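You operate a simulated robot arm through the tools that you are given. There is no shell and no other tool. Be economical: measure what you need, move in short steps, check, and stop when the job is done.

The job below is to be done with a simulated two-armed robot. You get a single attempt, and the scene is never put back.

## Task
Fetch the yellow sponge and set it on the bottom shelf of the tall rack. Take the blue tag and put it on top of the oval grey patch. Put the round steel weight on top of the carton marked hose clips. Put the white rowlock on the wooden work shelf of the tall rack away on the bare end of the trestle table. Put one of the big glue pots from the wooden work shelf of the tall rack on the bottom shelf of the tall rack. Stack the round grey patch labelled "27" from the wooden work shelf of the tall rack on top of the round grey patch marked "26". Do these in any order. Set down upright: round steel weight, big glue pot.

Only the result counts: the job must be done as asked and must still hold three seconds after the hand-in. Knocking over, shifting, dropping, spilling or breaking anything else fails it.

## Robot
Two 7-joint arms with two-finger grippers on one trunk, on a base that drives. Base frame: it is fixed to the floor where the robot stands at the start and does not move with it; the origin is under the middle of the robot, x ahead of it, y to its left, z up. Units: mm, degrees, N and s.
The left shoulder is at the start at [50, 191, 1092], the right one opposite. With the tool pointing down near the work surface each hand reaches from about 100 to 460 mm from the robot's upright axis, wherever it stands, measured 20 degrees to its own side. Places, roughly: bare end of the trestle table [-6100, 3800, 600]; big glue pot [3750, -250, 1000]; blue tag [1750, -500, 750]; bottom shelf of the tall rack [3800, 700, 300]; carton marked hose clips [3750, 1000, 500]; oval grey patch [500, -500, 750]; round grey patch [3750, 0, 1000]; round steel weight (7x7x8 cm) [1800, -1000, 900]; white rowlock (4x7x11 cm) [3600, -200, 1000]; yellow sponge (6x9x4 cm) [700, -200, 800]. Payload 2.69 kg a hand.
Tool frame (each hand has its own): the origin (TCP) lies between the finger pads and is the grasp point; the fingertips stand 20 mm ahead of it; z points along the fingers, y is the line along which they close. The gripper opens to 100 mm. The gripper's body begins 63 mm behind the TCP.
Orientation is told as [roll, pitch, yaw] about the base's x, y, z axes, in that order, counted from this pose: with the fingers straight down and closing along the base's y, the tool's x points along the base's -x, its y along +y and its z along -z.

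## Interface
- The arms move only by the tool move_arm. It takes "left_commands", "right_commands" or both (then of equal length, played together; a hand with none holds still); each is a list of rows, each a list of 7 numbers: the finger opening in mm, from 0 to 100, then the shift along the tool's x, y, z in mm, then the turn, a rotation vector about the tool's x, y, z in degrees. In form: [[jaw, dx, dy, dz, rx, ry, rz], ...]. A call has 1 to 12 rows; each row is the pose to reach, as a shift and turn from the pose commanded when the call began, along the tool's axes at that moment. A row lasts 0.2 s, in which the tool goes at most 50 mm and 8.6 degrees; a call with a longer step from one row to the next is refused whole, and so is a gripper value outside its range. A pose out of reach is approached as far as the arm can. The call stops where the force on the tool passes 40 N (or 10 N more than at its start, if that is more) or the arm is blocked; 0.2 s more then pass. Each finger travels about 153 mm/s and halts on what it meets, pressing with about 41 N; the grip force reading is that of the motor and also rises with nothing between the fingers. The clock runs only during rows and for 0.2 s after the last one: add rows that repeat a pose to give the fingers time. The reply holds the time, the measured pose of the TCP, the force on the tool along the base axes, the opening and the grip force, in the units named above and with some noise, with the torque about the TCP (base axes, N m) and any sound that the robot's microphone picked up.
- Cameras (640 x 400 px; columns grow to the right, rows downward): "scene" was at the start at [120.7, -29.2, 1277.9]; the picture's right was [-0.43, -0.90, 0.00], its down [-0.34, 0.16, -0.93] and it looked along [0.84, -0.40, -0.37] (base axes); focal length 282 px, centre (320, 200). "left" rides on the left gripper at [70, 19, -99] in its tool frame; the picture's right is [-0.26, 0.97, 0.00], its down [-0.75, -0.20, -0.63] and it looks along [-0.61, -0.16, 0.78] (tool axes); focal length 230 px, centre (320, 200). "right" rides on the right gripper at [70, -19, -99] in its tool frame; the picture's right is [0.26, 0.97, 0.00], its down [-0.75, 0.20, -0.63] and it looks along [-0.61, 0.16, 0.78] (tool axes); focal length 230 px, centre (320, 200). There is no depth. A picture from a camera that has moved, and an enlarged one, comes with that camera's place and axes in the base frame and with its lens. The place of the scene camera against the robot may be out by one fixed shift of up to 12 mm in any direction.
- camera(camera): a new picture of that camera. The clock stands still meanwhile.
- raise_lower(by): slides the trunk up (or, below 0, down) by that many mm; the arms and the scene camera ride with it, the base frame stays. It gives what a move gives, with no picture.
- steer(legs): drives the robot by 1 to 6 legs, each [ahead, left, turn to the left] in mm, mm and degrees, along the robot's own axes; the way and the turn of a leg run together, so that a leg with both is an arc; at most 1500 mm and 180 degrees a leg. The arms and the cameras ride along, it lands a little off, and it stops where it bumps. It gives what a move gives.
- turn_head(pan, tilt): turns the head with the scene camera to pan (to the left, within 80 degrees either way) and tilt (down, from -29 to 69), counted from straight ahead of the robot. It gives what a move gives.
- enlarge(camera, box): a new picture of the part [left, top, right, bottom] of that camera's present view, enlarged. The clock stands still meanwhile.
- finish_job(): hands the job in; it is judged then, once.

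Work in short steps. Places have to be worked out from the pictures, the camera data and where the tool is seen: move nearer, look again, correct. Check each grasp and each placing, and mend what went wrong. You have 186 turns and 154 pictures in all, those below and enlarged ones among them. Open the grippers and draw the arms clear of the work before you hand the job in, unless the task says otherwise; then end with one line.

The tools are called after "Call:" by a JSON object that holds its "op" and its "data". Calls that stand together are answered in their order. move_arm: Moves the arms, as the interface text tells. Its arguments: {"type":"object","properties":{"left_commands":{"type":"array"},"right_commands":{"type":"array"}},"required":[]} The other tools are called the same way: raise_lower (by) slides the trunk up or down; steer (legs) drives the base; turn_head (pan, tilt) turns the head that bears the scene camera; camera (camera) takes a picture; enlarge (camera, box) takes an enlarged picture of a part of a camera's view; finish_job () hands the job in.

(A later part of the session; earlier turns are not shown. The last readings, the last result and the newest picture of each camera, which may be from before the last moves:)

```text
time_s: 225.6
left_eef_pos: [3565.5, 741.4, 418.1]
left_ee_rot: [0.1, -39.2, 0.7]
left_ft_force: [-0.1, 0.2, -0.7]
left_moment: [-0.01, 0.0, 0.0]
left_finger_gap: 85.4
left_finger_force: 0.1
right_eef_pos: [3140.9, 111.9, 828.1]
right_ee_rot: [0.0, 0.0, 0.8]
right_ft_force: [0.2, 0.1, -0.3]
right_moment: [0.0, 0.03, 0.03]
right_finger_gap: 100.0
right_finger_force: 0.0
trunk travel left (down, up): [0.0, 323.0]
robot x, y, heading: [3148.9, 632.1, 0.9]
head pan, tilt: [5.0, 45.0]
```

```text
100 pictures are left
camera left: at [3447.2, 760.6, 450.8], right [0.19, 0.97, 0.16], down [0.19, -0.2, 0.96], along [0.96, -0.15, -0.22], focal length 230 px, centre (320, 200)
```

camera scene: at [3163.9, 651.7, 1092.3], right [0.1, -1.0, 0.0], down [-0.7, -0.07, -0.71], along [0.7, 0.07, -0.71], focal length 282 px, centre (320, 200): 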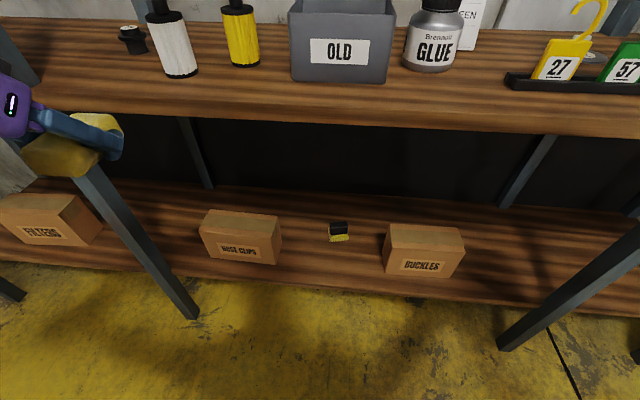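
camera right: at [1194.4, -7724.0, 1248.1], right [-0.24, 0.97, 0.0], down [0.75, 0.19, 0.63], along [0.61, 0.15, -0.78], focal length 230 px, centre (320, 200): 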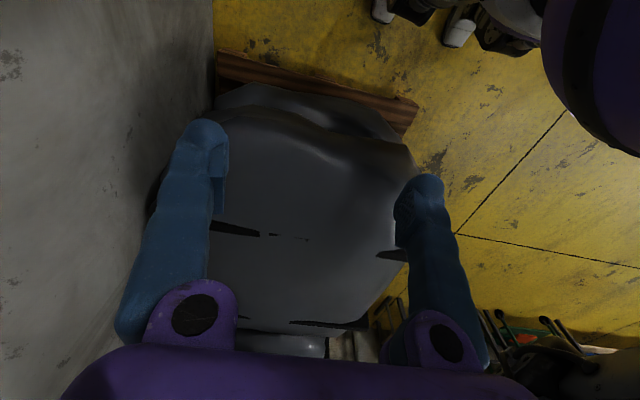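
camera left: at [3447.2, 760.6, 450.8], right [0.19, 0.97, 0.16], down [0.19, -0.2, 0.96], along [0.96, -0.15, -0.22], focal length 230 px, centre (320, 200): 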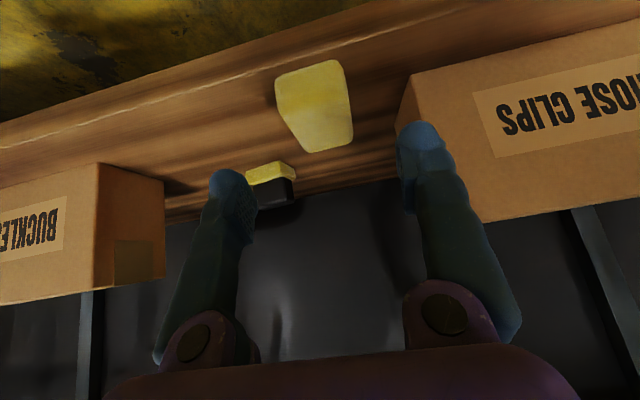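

The sponge lies flat on the bottom shelf (z≈300). Next the left glue pot: I back out, raise the trunk and bring the left hand up in front of it.

Call:
{"op": "steer", "data": {"legs": [[-200, -130, -0.8]]}}

Call:
{"op": "raise_lower", "data": {"by": 230}}

Call:
{"op": "move_arm", "data": {"left_commands": [[100, -32, 0, -38, 0, 0, 0], [100, -64, 0, -76, 0, 0, 0], [100, -96, 0, -114, 0, 0, 0], [100, -128, 0, -152, 0, 0, 0], [100, -160, 0, -190, 0, 0, 0], [100, -192, 0, -228, 0, 0, 0], [100, -224, 0, -266, 0, 0, 0]]}}

Call:
{"op": "camera", "data": {"camera": "left"}}

```text
time_s: 227.4
left_eef_pos: [3367.8, 607.6, 418.0]
left_ee_rot: [0.1, -39.2, 0.2]
left_ft_force: [-0.2, 0.1, -0.3]
left_moment: [-0.01, 0.02, 0.01]
left_finger_gap: 84.9
left_finger_force: 0.1
right_eef_pos: [2937.1, -17.3, 827.7]
right_ee_rot: [0.0, 0.1, 0.4]
right_ft_force: [-0.7, -0.2, 0.0]
right_moment: [0.0, 0.0, 0.04]
right_finger_gap: 100.0
right_finger_force: 0.2
trunk travel left (down, up): [0.0, 323.0]
robot x, y, heading: [2948.3, 505.4, 0.8]
head pan, tilt: [5.0, 45.0]
```

```text
time_s: 229.8
left_eef_pos: [3367.6, 607.6, 648.6]
left_ee_rot: [0.1, -39.2, 0.2]
left_ft_force: [0.7, 0.3, -0.4]
left_moment: [-0.01, -0.03, 0.0]
left_finger_gap: 85.1
left_finger_force: 0.1
right_eef_pos: [2937.7, -18.0, 1058.8]
right_ee_rot: [0.0, 0.2, 0.4]
right_ft_force: [-0.7, -0.2, 0.4]
right_moment: [0.0, 0.03, -0.03]
right_finger_gap: 99.9
right_finger_force: 0.0
trunk travel left (down, up): [-230.0, 93.0]
robot x, y, heading: [2953.4, 505.4, 0.5]
head pan, tilt: [5.0, 45.0]
```

```text
time_s: 231.4
left_eef_pos: [3374.2, 603.1, 995.6]
left_ee_rot: [0.2, -39.0, 0.1]
left_ft_force: [-0.6, -0.4, -0.3]
left_moment: [0.0, -0.01, 0.0]
left_finger_gap: 100.0
left_finger_force: 0.0
right_eef_pos: [2937.8, -17.6, 1058.5]
right_ee_rot: [0.0, 0.2, 0.5]
right_ft_force: [-0.2, 0.0, 0.0]
right_moment: [-0.03, -0.02, -0.05]
right_finger_gap: 100.1
right_finger_force: 0.0
trunk travel left (down, up): [-230.0, 93.0]
robot x, y, heading: [2950.6, 502.7, 0.4]
head pan, tilt: [5.0, 45.0]
```

```text
99 pictures are left
camera left: at [3256.6, 623.7, 1028.6], right [0.2, 0.97, 0.17], down [0.19, -0.2, 0.96], along [0.96, -0.16, -0.22], focal length 230 px, centre (320, 200)
```

left: 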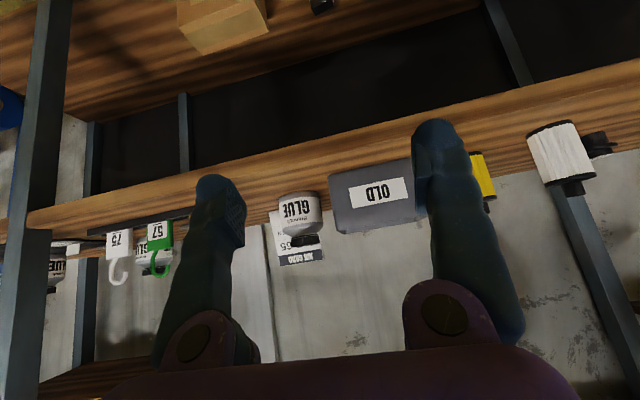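

Pot centre ≈ (3742,496), shelf z≈885, cap about 60 mm wide at z≈990; I will grip the cap with level fingers. I turn the fingers to horizontal while moving in front of it.

Call:
{"op": "move_arm", "data": {"left_commands": [[100, -19, -18, 16, 0, -8.5, 0], [100, -38, -35, 33, 0, -17, 0], [100, -57, -53, 49, 0, -25.5, 0], [100, -76, -71, 65, 0, -34, 0], [100, -95, -88, 81, 0, -42.5, 0], [100, -113, -106, 98, 0, -51, 0]]}}

Call:
{"op": "camera", "data": {"camera": "left"}}

```text
time_s: 232.8
left_eef_pos: [3522.8, 499.9, 991.9]
left_ee_rot: [164.3, -89.7, -164.1]
left_ft_force: [-0.7, 0.0, 0.4]
left_moment: [-0.02, -0.01, 0.01]
left_finger_gap: 99.9
left_finger_force: 0.1
right_eef_pos: [2937.0, -17.4, 1058.0]
right_ee_rot: [0.0, 0.2, 0.5]
right_ft_force: [0.5, 0.3, -0.9]
right_moment: [-0.01, 0.03, -0.01]
right_finger_gap: 99.9
right_finger_force: 0.1
trunk travel left (down, up): [-230.0, 93.0]
robot x, y, heading: [2950.7, 500.4, 0.7]
head pan, tilt: [5.0, 45.0]
```

```text
98 pictures are left
camera left: at [3423.9, 519.3, 920.9], right [-0.01, 0.97, 0.26], down [-0.63, -0.2, 0.75], along [0.77, -0.16, 0.61], focal length 230 px, centre (320, 200)
```

left: 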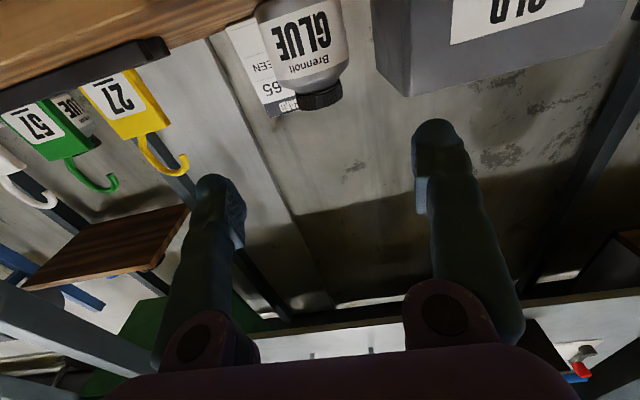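

The cap is centred at about (3743,498,996). I narrow the jaws to 84 (bin at the left) and drive 170 mm ahead.

Call:
{"op": "move_arm", "data": {"left_commands": [[84, -4, -2, 0, 0, 0, 0], [84, -4, -2, 0, 0, 0, 0]]}}

Call:
{"op": "steer", "data": {"legs": [[165, 0, 0]]}}

Call:
{"op": "camera", "data": {"camera": "left"}}

```text
time_s: 233.4
left_eef_pos: [3523.0, 497.7, 995.3]
left_ee_rot: [153.3, -89.9, -152.9]
left_ft_force: [0.4, -0.7, -0.4]
left_moment: [0.03, -0.01, -0.01]
left_finger_gap: 83.7
left_finger_force: 0.0
right_eef_pos: [2938.5, -17.4, 1058.9]
right_ee_rot: [-0.1, 0.0, 0.3]
right_ft_force: [-0.4, -0.3, 0.4]
right_moment: [-0.01, 0.02, 0.0]
right_finger_gap: 99.9
right_finger_force: 0.1
trunk travel left (down, up): [-230.0, 93.0]
robot x, y, heading: [2949.1, 501.2, 0.3]
head pan, tilt: [5.0, 45.0]
```

```text
time_s: 234.8
left_eef_pos: [3663.8, 498.4, 993.1]
left_ee_rot: [52.6, -89.3, -52.4]
left_ft_force: [-0.5, 0.2, -0.2]
left_moment: [-0.04, -0.04, 0.01]
left_finger_gap: 83.9
left_finger_force: 0.1
right_eef_pos: [3081.4, -16.2, 1058.3]
right_ee_rot: [0.0, 0.0, 0.4]
right_ft_force: [-0.7, 0.6, 0.2]
right_moment: [0.01, -0.02, 0.01]
right_finger_gap: 99.9
right_finger_force: 0.1
trunk travel left (down, up): [-230.0, 93.0]
robot x, y, heading: [3090.6, 501.9, 0.7]
head pan, tilt: [5.0, 45.0]
stopped in leg 1: the force on the tool passed its limit at 90 N (the readings are from after the stop); the commanded pose is now the measured one
```

```text
97 pictures are left
camera left: at [3564.0, 519.2, 924.6], right [0.0, 0.96, 0.27], down [-0.62, -0.21, 0.75], along [0.78, -0.16, 0.6], focal length 230 px, centre (320, 200)
```

left: 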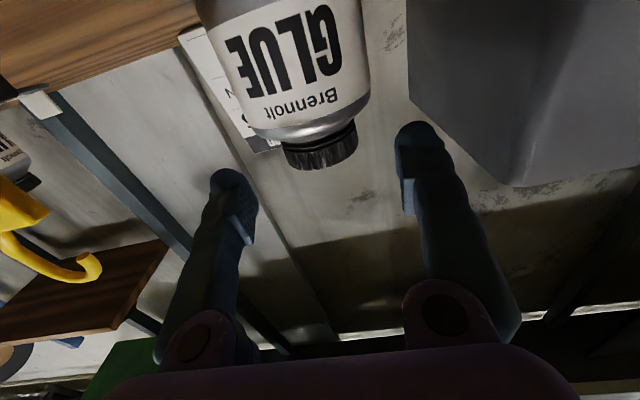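

The stop at 90 N was well short of pot and bin; the camera housing hanging under the level gripper most likely met the shelf edge. I back off, and reduce the pitch to 60° so the camera rises clear.

Call:
{"op": "steer", "data": {"legs": [[-60, 0, 0]]}}

Call:
{"op": "move_arm", "data": {"left_commands": [[84, -4, 0, 0, 0, 7.5, 0], [84, -8, 0, 0, 0, 15, 0], [84, -10, 0, 0, 0, 22.5, 0], [84, -12, 0, 0, 0, 30, 0]]}}

Call:
{"op": "camera", "data": {"camera": "left"}}

Call:
{"op": "turn_head", "data": {"pan": 15, "tilt": 35}}

Call:
{"op": "camera", "data": {"camera": "scene"}}

```text
time_s: 235.8
left_eef_pos: [3605.6, 498.0, 995.1]
left_ee_rot: [58.0, -89.4, -57.9]
left_ft_force: [-0.2, -0.6, 0.5]
left_moment: [0.01, 0.0, 0.0]
left_finger_gap: 83.9
left_finger_force: 0.0
right_eef_pos: [3023.0, -16.8, 1058.4]
right_ee_rot: [0.0, 0.0, 0.4]
right_ft_force: [0.1, 0.9, 0.0]
right_moment: [0.0, -0.04, 0.0]
right_finger_gap: 100.0
right_finger_force: 0.0
trunk travel left (down, up): [-230.0, 93.0]
robot x, y, heading: [3033.6, 500.9, 0.4]
head pan, tilt: [5.0, 45.0]
```

```text
time_s: 236.8
left_eef_pos: [3606.0, 497.9, 1005.2]
left_ee_rot: [1.0, -59.4, -0.8]
left_ft_force: [-0.3, 0.7, 0.2]
left_moment: [0.03, 0.0, -0.01]
left_finger_gap: 84.0
left_finger_force: 0.0
right_eef_pos: [3022.3, -17.4, 1059.1]
right_ee_rot: [0.0, 0.0, 0.4]
right_ft_force: [-0.5, 0.2, -0.3]
right_moment: [0.0, 0.01, 0.03]
right_finger_gap: 100.4
right_finger_force: 0.0
trunk travel left (down, up): [-230.0, 93.0]
robot x, y, heading: [3036.0, 503.5, 0.5]
head pan, tilt: [5.0, 45.0]
```

```text
96 pictures are left
camera left: at [3484.8, 517.5, 996.0], right [0.13, 0.96, 0.23], down [-0.16, -0.21, 0.96], along [0.98, -0.16, 0.13], focal length 230 px, centre (320, 200)
```

left: 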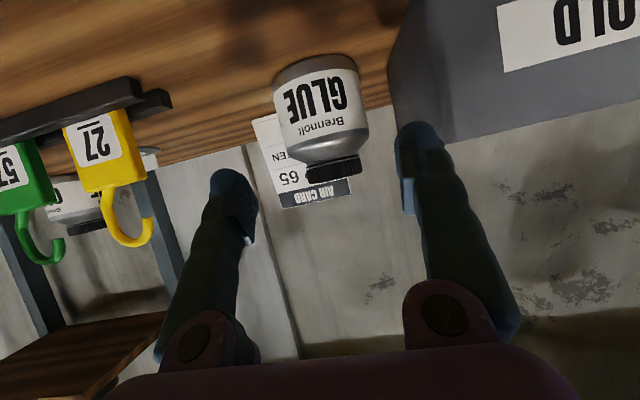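

```text
time_s: 237.5
left_eef_pos: [3606.9, 497.3, 1006.3]
left_ee_rot: [1.0, -59.7, -0.7]
left_ft_force: [-0.8, 0.2, -0.4]
left_moment: [0.01, 0.0, 0.0]
left_finger_gap: 83.7
left_finger_force: 0.0
right_eef_pos: [3023.7, -17.5, 1058.8]
right_ee_rot: [0.0, 0.1, 0.4]
right_ft_force: [0.2, 0.2, 0.5]
right_moment: [0.0, 0.03, -0.02]
right_finger_gap: 99.9
right_finger_force: 0.1
trunk travel left (down, up): [-230.0, 93.0]
robot x, y, heading: [3034.4, 502.8, 0.7]
head pan, tilt: [15.0, 35.0]
```

```text
95 pictures are left
camera scene: at [3158.0, 537.6, 1337.0], right [0.27, -0.96, 0.0], down [-0.55, -0.15, -0.82], along [0.79, 0.22, -0.57], focal length 282 px, centre (320, 200)
```

scene: 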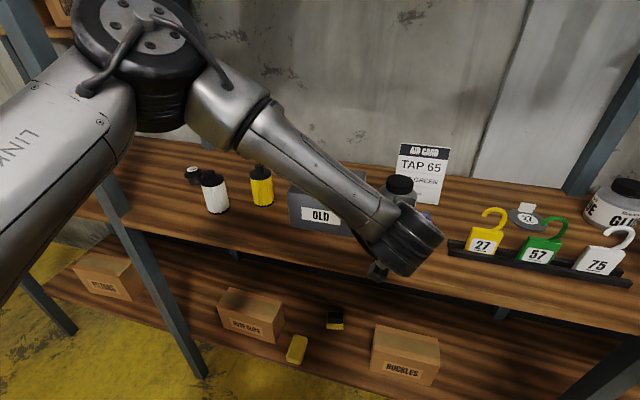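

Cap centre ≈ (3743,500,999). I drive 75 mm ahead, checking the force.

Call:
{"op": "steer", "data": {"legs": [[75, 0, 0]]}}

Call:
{"op": "camera", "data": {"camera": "left"}}

```text
time_s: 238.5
left_eef_pos: [3681.5, 497.5, 1005.8]
left_ee_rot: [1.0, -59.5, -0.7]
left_ft_force: [-0.1, 0.4, -0.6]
left_moment: [0.01, 0.01, 0.01]
left_finger_gap: 84.0
left_finger_force: 0.0
right_eef_pos: [3097.7, -16.8, 1057.9]
right_ee_rot: [0.0, 0.2, 0.5]
right_ft_force: [-0.1, -0.2, 0.3]
right_moment: [0.0, -0.01, 0.0]
right_finger_gap: 100.1
right_finger_force: 0.1
trunk travel left (down, up): [-230.0, 93.0]
robot x, y, heading: [3109.7, 503.4, 0.3]
head pan, tilt: [15.0, 35.0]
```

```text
94 pictures are left
camera left: at [3559.9, 517.9, 995.3], right [0.13, 0.96, 0.23], down [-0.16, -0.21, 0.96], along [0.98, -0.16, 0.13], focal length 230 px, centre (320, 200)
```

left: 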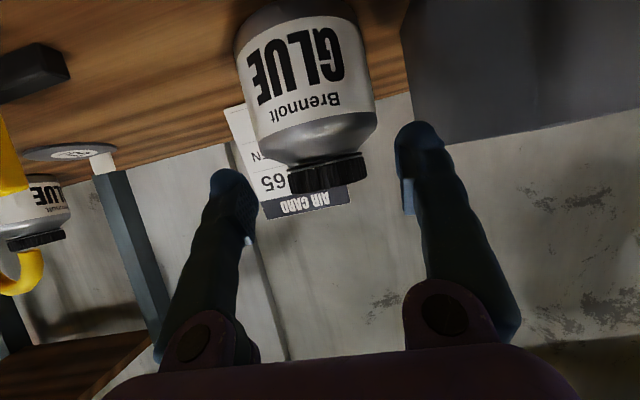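

Well aligned. I advance 60 mm and close on the cap.

Call:
{"op": "move_arm", "data": {"left_commands": [[84, -14, 1, 26, 0, 0, 0], [84, -28, 2, 53, 0, 0, 0], [50, -28, 2, 53, 0, 0, 0], [40, -28, 2, 53, 0, 0, 0], [40, -28, 2, 53, 0, 0, 0]]}}

Call:
{"op": "camera", "data": {"camera": "left"}}

```text
time_s: 239.7
left_eef_pos: [3741.4, 500.3, 1005.6]
left_ee_rot: [0.9, -59.7, -0.4]
left_ft_force: [4.2, 0.0, 7.4]
left_moment: [-0.57, -0.4, 0.18]
left_finger_gap: 57.0
left_finger_force: 40.6
right_eef_pos: [3097.3, -17.5, 1058.6]
right_ee_rot: [0.1, 0.0, 0.3]
right_ft_force: [0.4, 0.4, 0.3]
right_moment: [-0.02, -0.01, 0.03]
right_finger_gap: 100.1
right_finger_force: 0.0
trunk travel left (down, up): [-230.0, 93.0]
robot x, y, heading: [3107.3, 506.4, 0.5]
head pan, tilt: [15.0, 35.0]
```

```text
93 pictures are left
camera left: at [3620.5, 520.6, 994.0], right [0.13, 0.96, 0.23], down [-0.17, -0.21, 0.96], along [0.98, -0.16, 0.13], focal length 230 px, centre (320, 200)
```

left: 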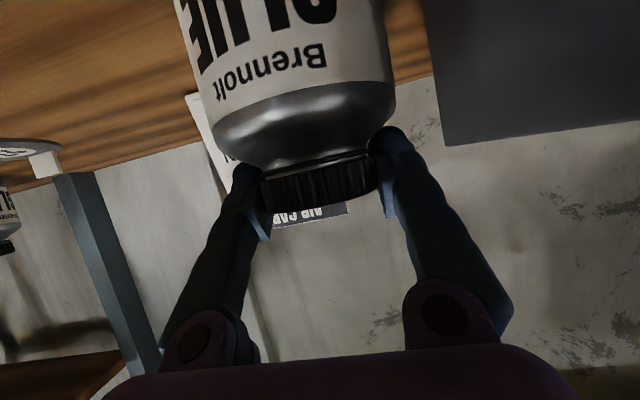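

Gripped at 57 mm. I lift it 50 mm and check.

Call:
{"op": "move_arm", "data": {"left_commands": [[40, -17, 0, -10, 0, 0, 0], [40, -34, 0, -20, 0, 0, 0], [40, -44, 0, -26, 0, 0, 0]]}}

Call:
{"op": "camera", "data": {"camera": "left"}}

```text
time_s: 240.5
left_eef_pos: [3741.6, 498.5, 1055.6]
left_ee_rot: [1.0, -59.6, -0.7]
left_ft_force: [-0.4, -0.6, -3.5]
left_moment: [0.01, 0.0, 0.0]
left_finger_gap: 56.6
left_finger_force: 40.9
right_eef_pos: [3097.6, -16.0, 1058.5]
right_ee_rot: [0.0, 0.0, 0.5]
right_ft_force: [-0.8, -0.4, -0.5]
right_moment: [-0.02, -0.04, 0.04]
right_finger_gap: 100.1
right_finger_force: 0.1
trunk travel left (down, up): [-230.0, 93.0]
robot x, y, heading: [3111.1, 502.3, 0.3]
head pan, tilt: [15.0, 35.0]
```

```text
92 pictures are left
camera left: at [3619.9, 519.8, 1044.5], right [0.13, 0.96, 0.23], down [-0.16, -0.21, 0.96], along [0.98, -0.16, 0.13], focal length 230 px, centre (320, 200)
```

left: 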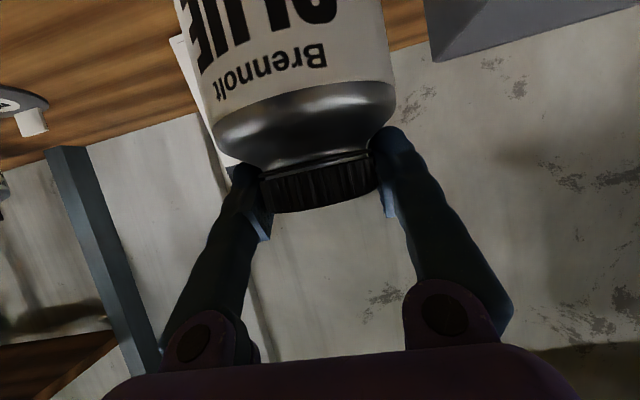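

Held (3.5 N). I back straight out, shift left, and lower the trunk.

Call:
{"op": "steer", "data": {"legs": [[-270, 0, 0], [0, 108, 0]]}}

Call:
{"op": "raise_lower", "data": {"by": -230}}

Call:
{"op": "move_arm", "data": {"left_commands": [[40, 43, 0, 25, 0, 0, 0], [40, 82, 0, 48, 0, 0, 0], [40, 121, 0, 71, 0, 0, 0], [40, 160, 0, 94, 0, 0, 0], [40, 199, 0, 117, 0, 0, 0], [40, 238, 0, 140, 0, 0, 0], [40, 277, 0, 163, 0, 0, 0], [40, 306, 0, 180, 0, 0, 0]]}}

Call:
{"op": "camera", "data": {"camera": "left"}}

```text
time_s: 243.6
left_eef_pos: [3471.3, 605.4, 1054.7]
left_ee_rot: [0.8, -59.5, -0.8]
left_ft_force: [0.0, -0.1, -3.9]
left_moment: [-0.01, -0.02, 0.0]
left_finger_gap: 57.0
left_finger_force: 41.1
right_eef_pos: [2828.0, 91.0, 1058.3]
right_ee_rot: [0.0, 0.1, 0.2]
right_ft_force: [-0.3, -0.2, -0.3]
right_moment: [-0.04, 0.0, -0.02]
right_finger_gap: 99.8
right_finger_force: 0.0
trunk travel left (down, up): [-230.0, 93.0]
robot x, y, heading: [2842.7, 608.8, 0.3]
head pan, tilt: [15.0, 35.0]
```

```text
time_s: 246.1
left_eef_pos: [3472.0, 605.7, 824.5]
left_ee_rot: [1.0, -59.6, -0.8]
left_ft_force: [0.2, 0.2, -3.7]
left_moment: [0.0, 0.02, 0.02]
left_finger_gap: 56.9
left_finger_force: 41.0
right_eef_pos: [2827.7, 91.3, 828.5]
right_ee_rot: [0.0, 0.1, 0.2]
right_ft_force: [0.3, 0.5, -0.2]
right_moment: [0.03, 0.0, -0.01]
right_finger_gap: 99.8
right_finger_force: 0.2
trunk travel left (down, up): [0.0, 323.0]
robot x, y, heading: [2839.4, 611.4, 0.2]
head pan, tilt: [15.0, 35.0]
```

```text
time_s: 247.9
left_eef_pos: [3470.9, 608.6, 469.2]
left_ee_rot: [1.0, -59.7, -0.8]
left_ft_force: [-0.2, 0.3, -4.5]
left_moment: [0.0, 0.02, -0.01]
left_finger_gap: 56.5
left_finger_force: 41.0
right_eef_pos: [2827.8, 89.1, 828.0]
right_ee_rot: [0.0, 0.0, 0.2]
right_ft_force: [-0.2, 0.8, 0.0]
right_moment: [0.02, -0.01, 0.0]
right_finger_gap: 100.1
right_finger_force: 0.0
trunk travel left (down, up): [0.0, 323.0]
robot x, y, heading: [2842.8, 607.2, 0.1]
head pan, tilt: [15.0, 35.0]
```

```text
91 pictures are left
camera left: at [3349.5, 629.0, 457.5], right [0.13, 0.96, 0.23], down [-0.16, -0.21, 0.96], along [0.98, -0.16, 0.13], focal length 230 px, centre (320, 200)
```

left: 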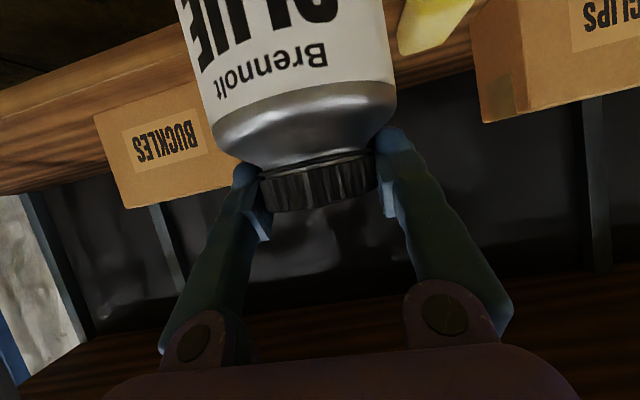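

The pot is upright in front of the free spot. I drive 172 mm ahead over the shelf.

Call:
{"op": "steer", "data": {"legs": [[172, 0, 0]]}}

Call:
{"op": "move_arm", "data": {"left_commands": [[40, 13, 0, 8, 0, 0, 0], [40, 22, 0, 13, 0, 0, 0], [40, 29, 0, 17, 0, 0, 0], [40, 33, 0, 20, 0, 0, 0]]}}

Call:
{"op": "camera", "data": {"camera": "left"}}

```text
time_s: 249.3
left_eef_pos: [3645.5, 607.7, 467.7]
left_ee_rot: [1.0, -59.6, -1.0]
left_ft_force: [0.1, 0.1, -4.6]
left_moment: [-0.01, 0.01, -0.01]
left_finger_gap: 57.0
left_finger_force: 40.4
right_eef_pos: [2998.0, 91.4, 829.0]
right_ee_rot: [0.0, 0.1, 0.1]
right_ft_force: [0.3, 0.8, 0.1]
right_moment: [0.0, 0.03, 0.01]
right_finger_gap: 100.0
right_finger_force: 0.0
trunk travel left (down, up): [0.0, 323.0]
robot x, y, heading: [3017.6, 608.2, -0.3]
head pan, tilt: [15.0, 35.0]
```

```text
time_s: 250.3
left_eef_pos: [3644.0, 608.7, 429.3]
left_ee_rot: [1.1, -59.7, -1.0]
left_ft_force: [-1.0, -0.1, -4.1]
left_moment: [-0.01, 0.01, 0.01]
left_finger_gap: 56.8
left_finger_force: 40.7
right_eef_pos: [2998.3, 91.0, 827.9]
right_ee_rot: [0.0, 0.1, 0.1]
right_ft_force: [-0.4, -0.4, -0.2]
right_moment: [0.0, 0.0, -0.02]
right_finger_gap: 100.1
right_finger_force: 0.1
trunk travel left (down, up): [0.0, 323.0]
robot x, y, heading: [3017.3, 611.6, 0.3]
head pan, tilt: [15.0, 35.0]
```

```text
90 pictures are left
camera left: at [3523.1, 628.6, 419.2], right [0.13, 0.96, 0.23], down [-0.16, -0.21, 0.96], along [0.98, -0.17, 0.13], focal length 230 px, centre (320, 200)
```

left: 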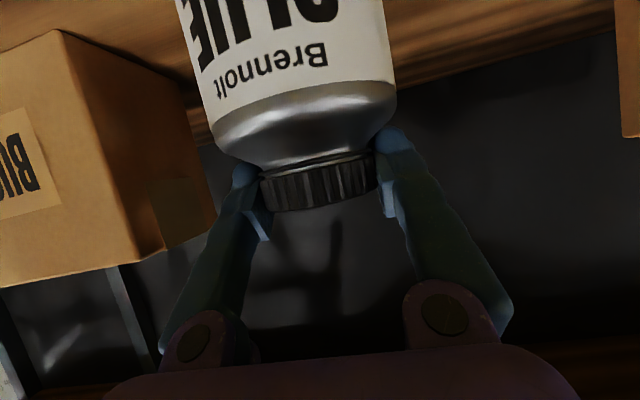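

No contact yet; I lower in 3 mm steps.

Call:
{"op": "move_arm", "data": {"left_commands": [[40, 2.6, 0, 1.5, 0, 0, 0], [40, 5.2, 0, 3, 0, 0, 0], [40, 7.8, 0, 4.6, 0, 0, 0], [40, 10.3, 0, 6.1, 0, 0, 0], [40, 12.1, 0, 7.1, 0, 0, 0], [40, 13.8, 0, 8.1, 0, 0, 0], [40, 15.5, 0, 9.1, 0, 0, 0], [40, 17.2, 0, 10.2, 0, 0, 0], [40, 19, 0, 11.2, 0, 0, 0], [40, 20.7, 0, 12.2, 0, 0, 0]]}}

```text
time_s: 252.4
left_eef_pos: [3649.8, 607.2, 413.6]
left_ee_rot: [1.1, -60.5, -1.0]
left_ft_force: [1.2, -1.1, 12.2]
left_moment: [-0.79, 0.05, 0.02]
left_finger_gap: 56.5
left_finger_force: 40.6
right_eef_pos: [2998.2, 92.1, 827.6]
right_ee_rot: [0.0, 0.0, 0.2]
right_ft_force: [0.1, 0.1, -0.1]
right_moment: [-0.03, -0.01, 0.0]
right_finger_gap: 99.9
right_finger_force: 0.1
trunk travel left (down, up): [0.0, 323.0]
robot x, y, heading: [3015.7, 612.1, -0.1]
head pan, tilt: [15.0, 35.0]
stopped in row 10 (left hand): the force on the tool passed its limit at 43 N (the readings are from after the stop); the commanded pose is now the measured one
```

Contact. I open and withdraw along the fingers.

Call:
{"op": "move_arm", "data": {"left_commands": [[56, -1, 0, 0, 0, 0, 0], [70, -1, 0, 0, 0, 0, 0], [84, -1, 0, 0, 0, 0, 0], [84, -1, 0, -30, 0, 0, 0], [84, -1, 0, -70, 0, 0, 0], [84, -1, 0, -110, 0, 0, 0]]}}

Call:
{"op": "camera", "data": {"camera": "left"}}

```text
time_s: 253.8
left_eef_pos: [3552.8, 609.1, 467.1]
left_ee_rot: [1.4, -60.0, -1.1]
left_ft_force: [-0.3, -0.6, 0.6]
left_moment: [-0.01, -0.02, 0.01]
left_finger_gap: 83.9
left_finger_force: 0.1
right_eef_pos: [3000.8, 92.1, 828.3]
right_ee_rot: [0.0, 0.0, 0.0]
right_ft_force: [0.8, -0.4, -0.2]
right_moment: [-0.01, -0.02, 0.03]
right_finger_gap: 99.9
right_finger_force: 0.0
trunk travel left (down, up): [0.0, 323.0]
robot x, y, heading: [3016.2, 615.8, 0.1]
head pan, tilt: [15.0, 35.0]
```

```text
89 pictures are left
camera left: at [3432.1, 628.8, 456.4], right [0.13, 0.96, 0.23], down [-0.17, -0.21, 0.96], along [0.98, -0.16, 0.14], focal length 230 px, centre (320, 200)
```

left: 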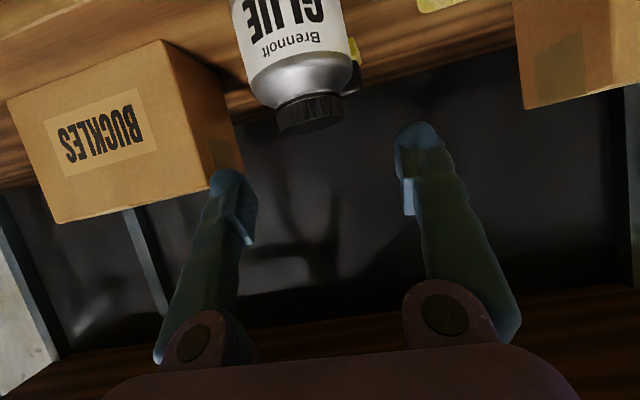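

The pot stands upright. Next is patch 27; its tab is behind the tag stand, so I will need the hand rolled over (camera on top). I back out, raise the trunk and the hand, and try rolling the left hand.

Call:
{"op": "steer", "data": {"legs": [[-260, 0, 0], [0, -430, 0]]}}

Call:
{"op": "raise_lower", "data": {"by": 230}}

Call:
{"op": "move_arm", "data": {"left_commands": [[84, -38, 0, -22, 0, 0, 0], [84, -76, 0, -44, 0, 0, 0], [84, -114, 0, -66, 0, 0, 0], [84, -152, 0, -88, 0, 0, 0], [84, -190, 0, -110, 0, 0, 0], [84, -228, 0, -132, 0, 0, 0], [84, -266, 0, -154, 0, 0, 0], [84, -304, 0, -176, 0, 0, 0], [84, -340, 0, -197, 0, 0, 0]]}}

Call:
{"op": "move_arm", "data": {"left_commands": [[84, 0, 0, 0, 0, 0, 8.5], [84, 0, 0, 0, 0, 0, 17], [84, 0, 0, 0, 0, 0, 25.5], [84, 0, 0, 0, 0, 0, 34], [84, 0, 0, 0, 0, 0, 42.5], [84, 0, 0, 0, 0, 0, 51], [84, 0, 0, 0, 0, 0, 59.5], [84, 0, 0, 0, 0, 0, 68], [84, 0, 0, 0, 0, 0, 76.5], [84, 0, 0, 0, 0, 0, 85], [84, 0, 0, 0, 0, 0, 90]]}}

```text
time_s: 259.6
left_eef_pos: [3294.7, 180.4, 467.0]
left_ee_rot: [1.2, -60.1, -0.9]
left_ft_force: [0.7, -0.8, 0.1]
left_moment: [0.0, 0.02, -0.01]
left_finger_gap: 84.2
left_finger_force: 0.1
right_eef_pos: [2740.7, -337.9, 827.6]
right_ee_rot: [0.1, 0.1, 0.2]
right_ft_force: [0.7, 0.2, -0.6]
right_moment: [0.02, 0.01, -0.01]
right_finger_gap: 100.1
right_finger_force: 0.0
trunk travel left (down, up): [0.0, 323.0]
robot x, y, heading: [2756.0, 184.7, -0.1]
head pan, tilt: [15.0, 35.0]
```

```text
time_s: 262.0
left_eef_pos: [3293.6, 180.5, 698.2]
left_ee_rot: [1.2, -60.1, -1.0]
left_ft_force: [0.6, -0.4, 0.1]
left_moment: [0.03, -0.03, -0.03]
left_finger_gap: 84.0
left_finger_force: 0.1
right_eef_pos: [2741.1, -337.2, 1058.6]
right_ee_rot: [0.0, 0.1, 0.2]
right_ft_force: [-0.1, -0.1, -0.6]
right_moment: [0.0, 0.02, 0.02]
right_finger_gap: 100.2
right_finger_force: 0.1
trunk travel left (down, up): [-230.0, 93.0]
robot x, y, heading: [2756.1, 180.3, 0.0]
head pan, tilt: [15.0, 35.0]
```

```text
time_s: 264.0
left_eef_pos: [3293.1, 174.3, 1091.2]
left_ee_rot: [1.1, -60.1, -1.0]
left_ft_force: [0.3, 0.2, -0.6]
left_moment: [-0.01, 0.02, -0.01]
left_finger_gap: 84.0
left_finger_force: 0.2
right_eef_pos: [2741.7, -336.6, 1058.6]
right_ee_rot: [0.0, 0.1, 0.2]
right_ft_force: [0.2, 0.5, -0.1]
right_moment: [0.01, -0.04, -0.01]
right_finger_gap: 100.1
right_finger_force: 0.1
trunk travel left (down, up): [-230.0, 93.0]
robot x, y, heading: [2756.1, 182.0, 0.2]
head pan, tilt: [15.0, 35.0]
```

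```text
time_s: 266.4
left_eef_pos: [3293.9, 175.8, 1091.0]
left_ee_rot: [60.1, 0.7, -90.0]
left_ft_force: [0.5, 0.2, 0.2]
left_moment: [0.01, -0.02, 0.01]
left_finger_gap: 84.3
left_finger_force: 0.1
right_eef_pos: [2740.7, -336.8, 1059.0]
right_ee_rot: [-0.1, 0.0, 0.2]
right_ft_force: [-0.3, -0.1, -0.3]
right_moment: [0.01, 0.0, 0.0]
right_finger_gap: 99.9
right_finger_force: 0.1
trunk travel left (down, up): [-230.0, 93.0]
robot x, y, heading: [2751.8, 177.7, 0.2]
head pan, tilt: [15.0, 35.0]
```

Rolled 90° freely; I continue to 180°.

Call:
{"op": "move_arm", "data": {"left_commands": [[84, 0, 0, 0, 0, 0, 8.5], [84, 0, 0, 0, 0, 0, 17], [84, 0, 0, 0, 0, 0, 25.5], [84, 0, 0, 0, 0, 0, 34], [84, 0, 0, 0, 0, 0, 42.5], [84, 0, 0, 0, 0, 0, 51], [84, 0, 0, 0, 0, 0, 59.5], [84, 0, 0, 0, 0, 0, 68], [84, 0, 0, 0, 0, 0, 76.5], [84, 0, 0, 0, 0, 0, 85], [84, 0, 0, 0, 0, 0, 90]]}}

Call:
{"op": "camera", "data": {"camera": "left"}}

```text
time_s: 268.8
left_eef_pos: [3207.5, 238.3, 1084.6]
left_ee_rot: [19.0, 57.6, -166.2]
left_ft_force: [-0.5, -0.5, -0.4]
left_moment: [0.02, -0.01, -0.01]
left_finger_gap: 84.2
left_finger_force: 0.1
left hand out of reach, approached as far as the arm can: row 6, 7, 8, 9, 10, 11
right_eef_pos: [2740.0, -338.2, 1057.7]
right_ee_rot: [0.0, 0.1, 0.1]
right_ft_force: [-0.4, -0.2, -0.3]
right_moment: [-0.01, 0.03, -0.03]
right_finger_gap: 100.1
right_finger_force: 0.0
trunk travel left (down, up): [-230.0, 93.0]
robot x, y, heading: [2757.3, 182.2, 0.1]
head pan, tilt: [15.0, 35.0]
```

```text
88 pictures are left
camera left: at [3157.7, 241.9, 1196.5], right [-0.17, -0.98, -0.05], down [-0.92, 0.18, -0.35], along [0.35, -0.01, -0.94], focal length 230 px, centre (320, 200)
```

left: 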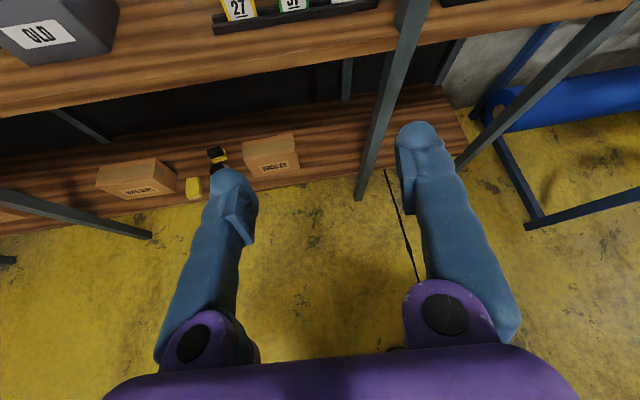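

The wrist cannot roll fully over. Instead I return to the normal roll and plan a vertical descent at about 50° pitch, the camera passing between tags and patch.

Call:
{"op": "move_arm", "data": {"left_commands": [[84, 0, 0, 0, 0, 0, -8.5], [84, 0, 0, 0, 0, 0, -17], [84, 0, 0, 0, 0, 0, -25.5], [84, 0, 0, 0, 0, 0, -34], [84, 0, 0, 0, 0, 0, -42.5], [84, 0, 0, 0, 0, 0, -51], [84, 0, 0, 0, 0, 0, -59.5], [84, 0, 0, 0, 0, 0, -68], [84, 0, 0, 0, 0, 0, -76.5], [84, 0, 0, 0, 0, 0, -85], [84, 0, 0, 0, 0, 0, -90]]}}

Call:
{"op": "move_arm", "data": {"left_commands": [[84, 0, 0, 0, 0, 0, -8.5], [84, 0, 0, 0, 0, 0, -17], [84, 0, 0, 0, 0, 0, -25.5], [84, 0, 0, 0, 0, 0, -34], [84, 0, 0, 0, 0, 0, -42.5], [84, 0, 0, 0, 0, 0, -51], [84, 0, 0, 0, 0, 0, -59.5], [84, 0, 0, 0, 0, 0, -68], [84, 0, 0, 0, 0, 0, -76.5], [84, 0, 0, 0, 0, 0, -85], [84, 0, 0, 0, 0, 0, -90]]}}

Call:
{"op": "turn_head", "data": {"pan": 0, "tilt": 20}}

Call:
{"op": "enlarge", "data": {"camera": "scene", "box": [240, 160, 480, 310]}}

```text
time_s: 271.2
left_eef_pos: [3208.2, 235.4, 1086.0]
left_ee_rot: [59.2, -8.9, -92.4]
left_ft_force: [0.1, 0.5, 0.1]
left_moment: [0.0, -0.01, 0.02]
left_finger_gap: 84.2
left_finger_force: 0.0
right_eef_pos: [2741.2, -336.8, 1058.7]
right_ee_rot: [-0.1, 0.1, 0.2]
right_ft_force: [0.4, 0.8, 0.1]
right_moment: [0.02, 0.03, 0.0]
right_finger_gap: 100.0
right_finger_force: 0.0
trunk travel left (down, up): [-230.0, 93.0]
robot x, y, heading: [2751.6, 180.3, 0.2]
head pan, tilt: [15.0, 35.0]
```

```text
time_s: 273.6
left_eef_pos: [3208.5, 237.8, 1086.7]
left_ee_rot: [-16.9, -58.1, 12.1]
left_ft_force: [0.1, 0.0, -0.3]
left_moment: [0.03, -0.04, 0.02]
left_finger_gap: 83.9
left_finger_force: 0.1
right_eef_pos: [2740.2, -337.1, 1058.8]
right_ee_rot: [0.0, 0.1, 0.3]
right_ft_force: [0.2, 0.1, 0.8]
right_moment: [0.0, 0.01, -0.04]
right_finger_gap: 99.9
right_finger_force: 0.1
trunk travel left (down, up): [-230.0, 93.0]
robot x, y, heading: [2755.5, 184.0, 0.3]
head pan, tilt: [15.0, 35.0]
```

```text
time_s: 274.4
left_eef_pos: [3207.8, 235.7, 1085.6]
left_ee_rot: [-16.7, -58.2, 11.7]
left_ft_force: [0.8, 0.1, -0.3]
left_moment: [0.02, 0.02, 0.02]
left_finger_gap: 84.1
left_finger_force: 0.0
right_eef_pos: [2739.6, -338.1, 1058.7]
right_ee_rot: [0.1, 0.2, 0.1]
right_ft_force: [0.7, -0.4, 0.0]
right_moment: [-0.02, 0.03, -0.02]
right_finger_gap: 99.8
right_finger_force: 0.0
trunk travel left (down, up): [-230.0, 93.0]
robot x, y, heading: [2758.7, 181.2, 0.1]
head pan, tilt: [0.0, 20.0]
```

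```text
2.67 times, centred on (360, 235) of scene
camera zoom: at [2885.4, 194.2, 1360.9], right [0.01, -1.0, 0.0], down [-0.34, 0.0, -0.94], along [0.94, 0.0, -0.34], focal length 752 px, centre (213, 107)
```

zoom: 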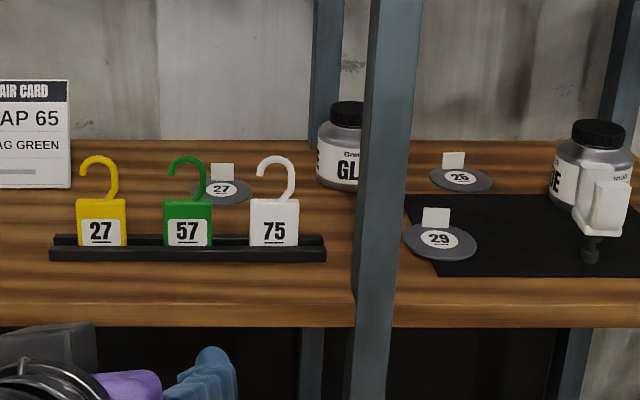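

Refined: tab 27 at about (3870,182, z 893–918), tab 26 at (3909,-164), tags at x 3666–3700 rising to z≈1012. I first square up the hand orientation.

Call:
{"op": "move_arm", "data": {"left_commands": [[60, 0, 0, 0, -3.3, 4.1, 3.2], [60, 0, 0, 0, -6.6, 8.2, 6.3]]}}

```text
time_s: 275.0
left_eef_pos: [3208.8, 236.2, 1085.8]
left_ee_rot: [0.4, -50.8, -1.1]
left_ft_force: [-0.3, 0.6, -0.6]
left_moment: [0.03, 0.03, -0.02]
left_finger_gap: 60.0
left_finger_force: 0.1
right_eef_pos: [2741.1, -337.3, 1057.6]
right_ee_rot: [0.0, 0.1, 0.2]
right_ft_force: [-0.7, -0.7, 0.7]
right_moment: [-0.01, -0.04, 0.02]
right_finger_gap: 100.3
right_finger_force: 0.1
trunk travel left (down, up): [-230.0, 93.0]
robot x, y, heading: [2750.0, 183.8, 0.5]
head pan, tilt: [0.0, 20.0]
```

I raise the approach: hand at y≈182, z≈1068, then drive 375 mm ahead.

Call:
{"op": "move_arm", "data": {"left_commands": [[60, -16, -18, 30, 0, 0, 0], [60, -33, -36, 60, 0, 0, 0], [60, -50, -54, 87, 0, 0, 0]]}}

Call:
{"op": "steer", "data": {"legs": [[375, 0, -0.3]]}}

Call:
{"op": "camera", "data": {"camera": "left"}}

```text
time_s: 275.8
left_eef_pos: [3306.9, 182.0, 1071.1]
left_ee_rot: [0.4, -50.8, -1.0]
left_ft_force: [0.9, -0.1, 1.0]
left_moment: [-0.01, -0.02, -0.01]
left_finger_gap: 60.0
left_finger_force: 0.0
right_eef_pos: [2742.4, -337.8, 1058.8]
right_ee_rot: [0.0, 0.0, 0.2]
right_ft_force: [0.2, -0.1, -0.3]
right_moment: [0.02, 0.0, 0.02]
right_finger_gap: 100.1
right_finger_force: 0.1
trunk travel left (down, up): [-230.0, 93.0]
robot x, y, heading: [2754.7, 180.5, 0.2]
head pan, tilt: [0.0, 20.0]
```

```text
time_s: 278.2
left_eef_pos: [3682.3, 181.1, 1071.7]
left_ee_rot: [0.3, -50.7, -1.1]
left_ft_force: [1.0, -1.2, -0.7]
left_moment: [0.02, 0.01, 0.01]
left_finger_gap: 59.9
left_finger_force: 0.2
right_eef_pos: [3116.4, -337.0, 1058.8]
right_ee_rot: [-0.1, 0.0, 0.0]
right_ft_force: [0.8, -0.2, 0.1]
right_moment: [0.0, 0.0, 0.01]
right_finger_gap: 100.1
right_finger_force: 0.1
trunk travel left (down, up): [-230.0, 93.0]
robot x, y, heading: [3133.0, 183.7, -0.1]
head pan, tilt: [0.0, 20.0]
```

```text
86 pictures are left
camera left: at [3561.9, 203.9, 1079.2], right [0.18, 0.96, 0.2], down [-0.02, -0.2, 0.98], along [0.98, -0.18, -0.02], focal length 230 px, centre (320, 200)
```

left: 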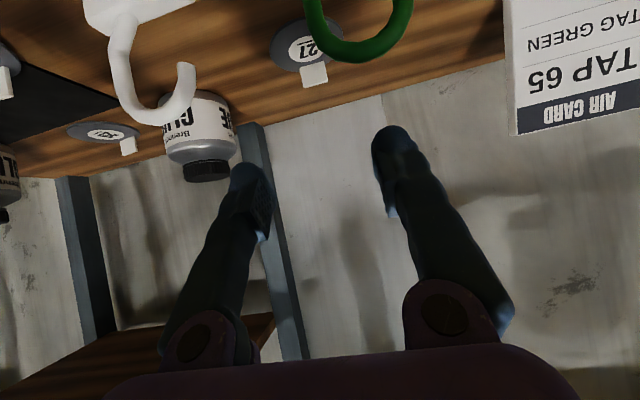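

Tab 27 at about (3868,174). I move forward over it at this height and look.

Call:
{"op": "move_arm", "data": {"left_commands": [[60, -29, -2, 36, 0, 0, 0], [60, -59, -3, 72, 0, 0, 0], [60, -88, -5, 108, 0, 0, 0], [60, -118, -6, 144, 0, 0, 0]]}}

Call:
{"op": "camera", "data": {"camera": "left"}}

```text
time_s: 279.2
left_eef_pos: [3867.7, 171.8, 1072.5]
left_ee_rot: [0.4, -50.8, -1.3]
left_ft_force: [-0.2, 0.2, -0.6]
left_moment: [-0.02, 0.0, 0.02]
left_finger_gap: 59.9
left_finger_force: 0.2
right_eef_pos: [3116.1, -338.1, 1059.1]
right_ee_rot: [0.0, 0.1, 0.0]
right_ft_force: [0.3, 0.3, 0.7]
right_moment: [-0.01, -0.01, -0.01]
right_finger_gap: 99.9
right_finger_force: 0.1
trunk travel left (down, up): [-230.0, 93.0]
robot x, y, heading: [3129.4, 182.2, 0.1]
head pan, tilt: [0.0, 20.0]
```

```text
85 pictures are left
camera left: at [3747.0, 194.3, 1080.2], right [0.18, 0.96, 0.2], down [-0.02, -0.2, 0.98], along [0.98, -0.18, -0.02], focal length 230 px, centre (320, 200)
```

left: 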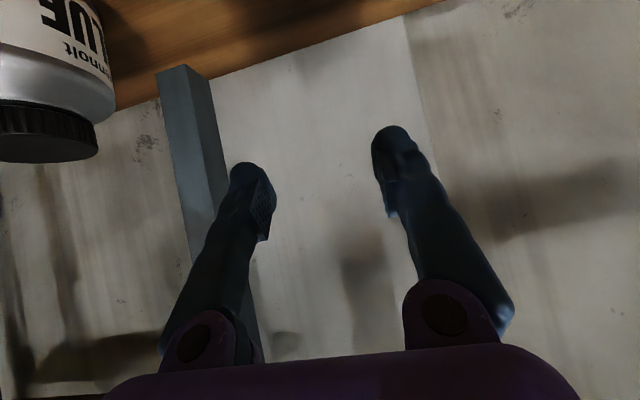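

Reach is fine. I descend vertically 120 mm, watching force.

Call:
{"op": "move_arm", "data": {"left_commands": [[60, 29, 1, 28, 0, 0, 0], [60, 60, 2, 53, 0, 0, 0], [60, 91, 2, 78, 0, 0, 0]]}}

Call:
{"op": "camera", "data": {"camera": "left"}}

```text
time_s: 280.0
left_eef_pos: [3872.9, 173.5, 951.3]
left_ee_rot: [0.3, -50.8, -1.1]
left_ft_force: [0.0, 0.3, 1.0]
left_moment: [-0.03, -0.03, -0.01]
left_finger_gap: 59.7
left_finger_force: 0.0
right_eef_pos: [3115.3, -335.7, 1058.2]
right_ee_rot: [0.0, 0.2, 0.0]
right_ft_force: [0.2, 0.0, 0.3]
right_moment: [-0.03, 0.04, -0.01]
right_finger_gap: 99.8
right_finger_force: 0.0
trunk travel left (down, up): [-230.0, 93.0]
robot x, y, heading: [3132.3, 185.8, -0.1]
head pan, tilt: [0.0, 20.0]
```

```text
84 pictures are left
camera left: at [3750.9, 196.3, 959.2], right [0.18, 0.96, 0.2], down [-0.02, -0.2, 0.98], along [0.98, -0.18, -0.02], focal length 230 px, centre (320, 200)
```

left: 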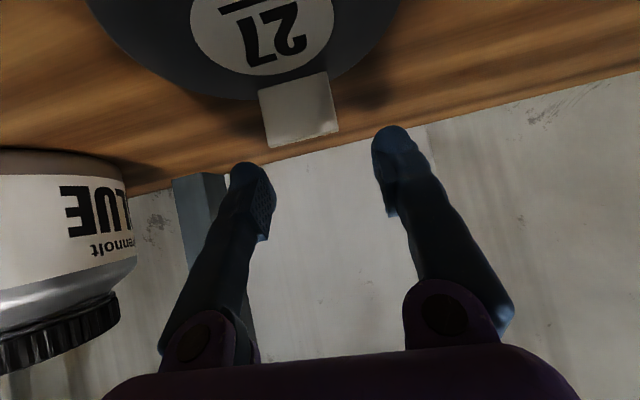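

The label reads 27 and the tab is centred at (3870,174), z 896–925. I descend 32 mm and close gently.

Call:
{"op": "move_arm", "data": {"left_commands": [[60, 13, 0, 10, 0, 0, 0], [60, 25, 0, 19, 0, 0, 0], [40, 25, 0, 19, 0, 0, 0], [25, 25, 0, 19, 0, 0, 0], [25, 25, 0, 19, 0, 0, 0]]}}

Call:
{"op": "camera", "data": {"camera": "left"}}

```text
time_s: 281.2
left_eef_pos: [3870.3, 175.2, 921.1]
left_ee_rot: [0.2, -50.8, -1.1]
left_ft_force: [-0.2, -0.5, 0.3]
left_moment: [0.01, 0.01, 0.01]
left_finger_gap: 25.0
left_finger_force: 0.0
right_eef_pos: [3115.0, -336.4, 1058.8]
right_ee_rot: [0.0, 0.1, -0.1]
right_ft_force: [0.3, -0.1, 0.3]
right_moment: [-0.01, 0.01, 0.02]
right_finger_gap: 100.0
right_finger_force: 0.0
trunk travel left (down, up): [-230.0, 93.0]
robot x, y, heading: [3129.7, 184.6, 0.1]
head pan, tilt: [0.0, 20.0]
```

```text
83 pictures are left
camera left: at [3749.3, 197.6, 929.5], right [0.18, 0.96, 0.2], down [-0.02, -0.2, 0.98], along [0.98, -0.18, -0.02], focal length 230 px, centre (320, 200)
```

left: 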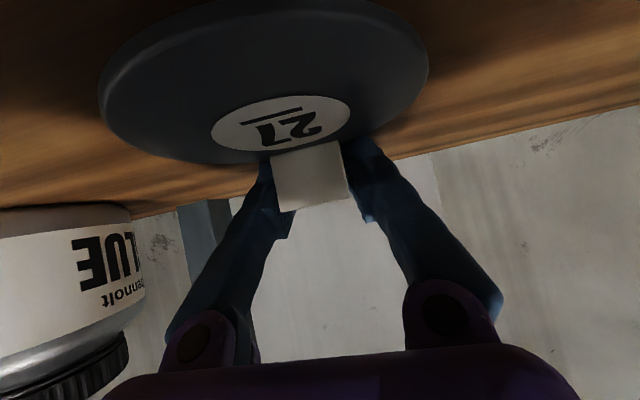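

Not yet touching at 25 mm; I close fully on the tab.

Call:
{"op": "move_arm", "data": {"left_commands": [[10, 0, 0, 0, 0, 0, 0], [0, 0, 0, 0, 0, 0, 0], [0, 0, 0, 0, 0, 0, 0]]}}

```text
time_s: 282.0
left_eef_pos: [3871.0, 175.2, 921.4]
left_ee_rot: [0.2, -50.7, -1.0]
left_ft_force: [0.5, 0.5, -1.1]
left_moment: [0.0, -0.01, -0.03]
left_finger_gap: 13.1
left_finger_force: 39.7
right_eef_pos: [3114.3, -336.8, 1058.4]
right_ee_rot: [0.0, 0.1, 0.0]
right_ft_force: [0.2, -0.6, -0.9]
right_moment: [-0.03, 0.0, 0.02]
right_finger_gap: 100.3
right_finger_force: 0.1
trunk travel left (down, up): [-230.0, 93.0]
robot x, y, heading: [3132.2, 182.3, -0.1]
head pan, tilt: [0.0, 20.0]
```

Call:
{"op": "camera", "data": {"camera": "left"}}

```text
82 pictures are left
camera left: at [3749.3, 197.6, 929.6], right [0.18, 0.96, 0.2], down [-0.02, -0.2, 0.98], along [0.98, -0.18, -0.02], focal length 230 px, centre (320, 200)
```

left: 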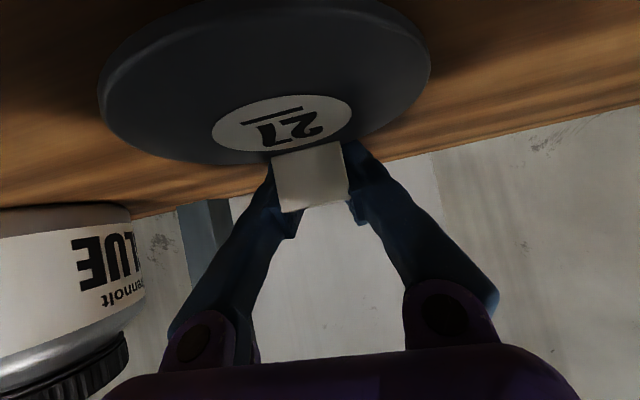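

Comparing the two views puts the tab at x≈3852, z≈916, about 19 mm nearer than I thought; the fingers closed behind it. I reopen, come back 19 mm and close again.

Call:
{"op": "move_arm", "data": {"left_commands": [[60, 0, 0, 0, 0, 0, 0], [60, 0, 1, 0, 0, 0, 0], [60, 12, 1, -15, 0, 0, 0], [60, 12, 1, -15, 0, 0, 0], [20, 12, 1, -15, 0, 0, 0], [20, 12, 1, -15, 0, 0, 0], [20, 12, 1, -15, 0, 0, 0]]}}

Call:
{"op": "camera", "data": {"camera": "left"}}

```text
time_s: 283.6
left_eef_pos: [3852.4, 178.4, 920.7]
left_ee_rot: [0.4, -50.8, -1.1]
left_ft_force: [-1.5, -0.1, 1.4]
left_moment: [-0.01, 0.07, 0.02]
left_finger_gap: 21.3
left_finger_force: 41.3
right_eef_pos: [3115.7, -336.6, 1057.6]
right_ee_rot: [0.1, 0.1, 0.0]
right_ft_force: [-0.3, -0.5, -0.1]
right_moment: [0.0, 0.01, 0.02]
right_finger_gap: 99.8
right_finger_force: 0.1
trunk travel left (down, up): [-230.0, 93.0]
robot x, y, heading: [3128.3, 186.3, 0.2]
head pan, tilt: [0.0, 20.0]
```

```text
81 pictures are left
camera left: at [3730.6, 199.6, 929.1], right [0.18, 0.96, 0.2], down [-0.02, -0.2, 0.98], along [0.98, -0.18, -0.02], focal length 230 px, centre (320, 200)
```

left: 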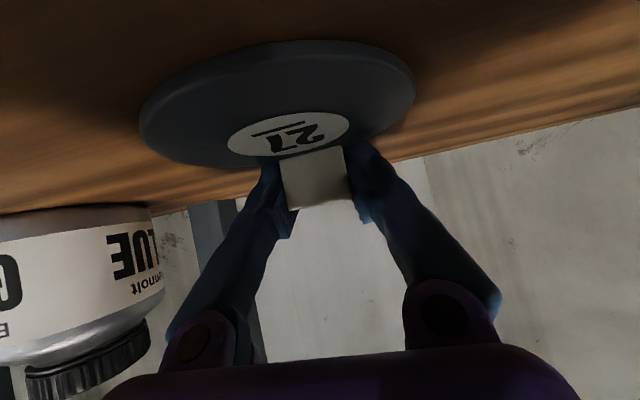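

Call:
{"op": "enlarge", "data": {"camera": "left", "box": [220, 110, 420, 240]}}

```text
3.08 times, centred on (320, 175) of left
camera zoom: at [3730.6, 199.6, 929.1], right [0.18, 0.96, 0.2], down [-0.02, -0.2, 0.98], along [0.98, -0.18, -0.02], focal length 708 px, centre (320, 277)
```

zoom: 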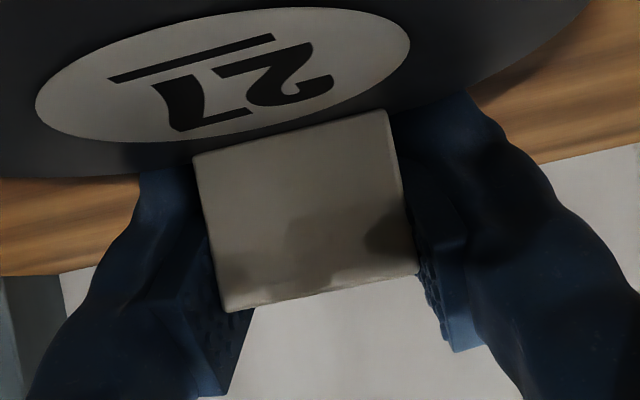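

The tab seems to sit between the pads. I test by lifting 15 mm.

Call:
{"op": "move_arm", "data": {"left_commands": [[15, -6, 0, -5, 0, 0, 0], [15, -12, 0, -10, 0, 0, 0], [15, -12, 0, -10, 0, 0, 0]]}}

Call:
{"op": "camera", "data": {"camera": "left"}}

```text
time_s: 284.4
left_eef_pos: [3851.2, 177.1, 937.2]
left_ee_rot: [0.3, -50.8, -1.2]
left_ft_force: [0.4, 0.5, -0.9]
left_moment: [0.0, -0.02, 0.01]
left_finger_gap: 19.8
left_finger_force: 40.6
right_eef_pos: [3116.4, -337.0, 1058.7]
right_ee_rot: [-0.1, 0.0, 0.0]
right_ft_force: [0.2, -0.4, -0.7]
right_moment: [0.0, 0.0, 0.0]
right_finger_gap: 99.8
right_finger_force: 0.0
trunk travel left (down, up): [-230.0, 93.0]
robot x, y, heading: [3129.2, 185.0, -0.0]
head pan, tilt: [0.0, 20.0]
```

```text
79 pictures are left
camera left: at [3730.2, 199.3, 944.5], right [0.18, 0.96, 0.2], down [-0.02, -0.2, 0.98], along [0.98, -0.18, -0.02], focal length 230 px, centre (320, 200)
```

left: 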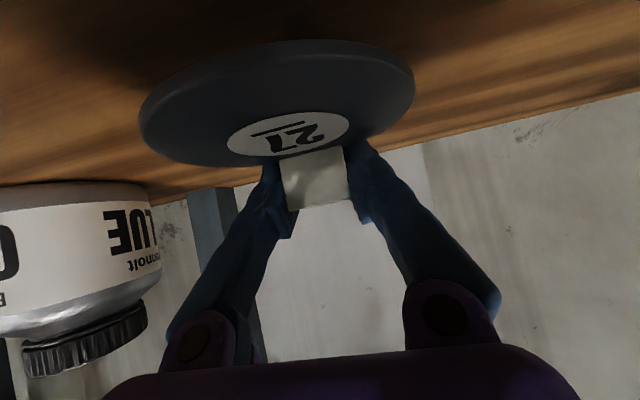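

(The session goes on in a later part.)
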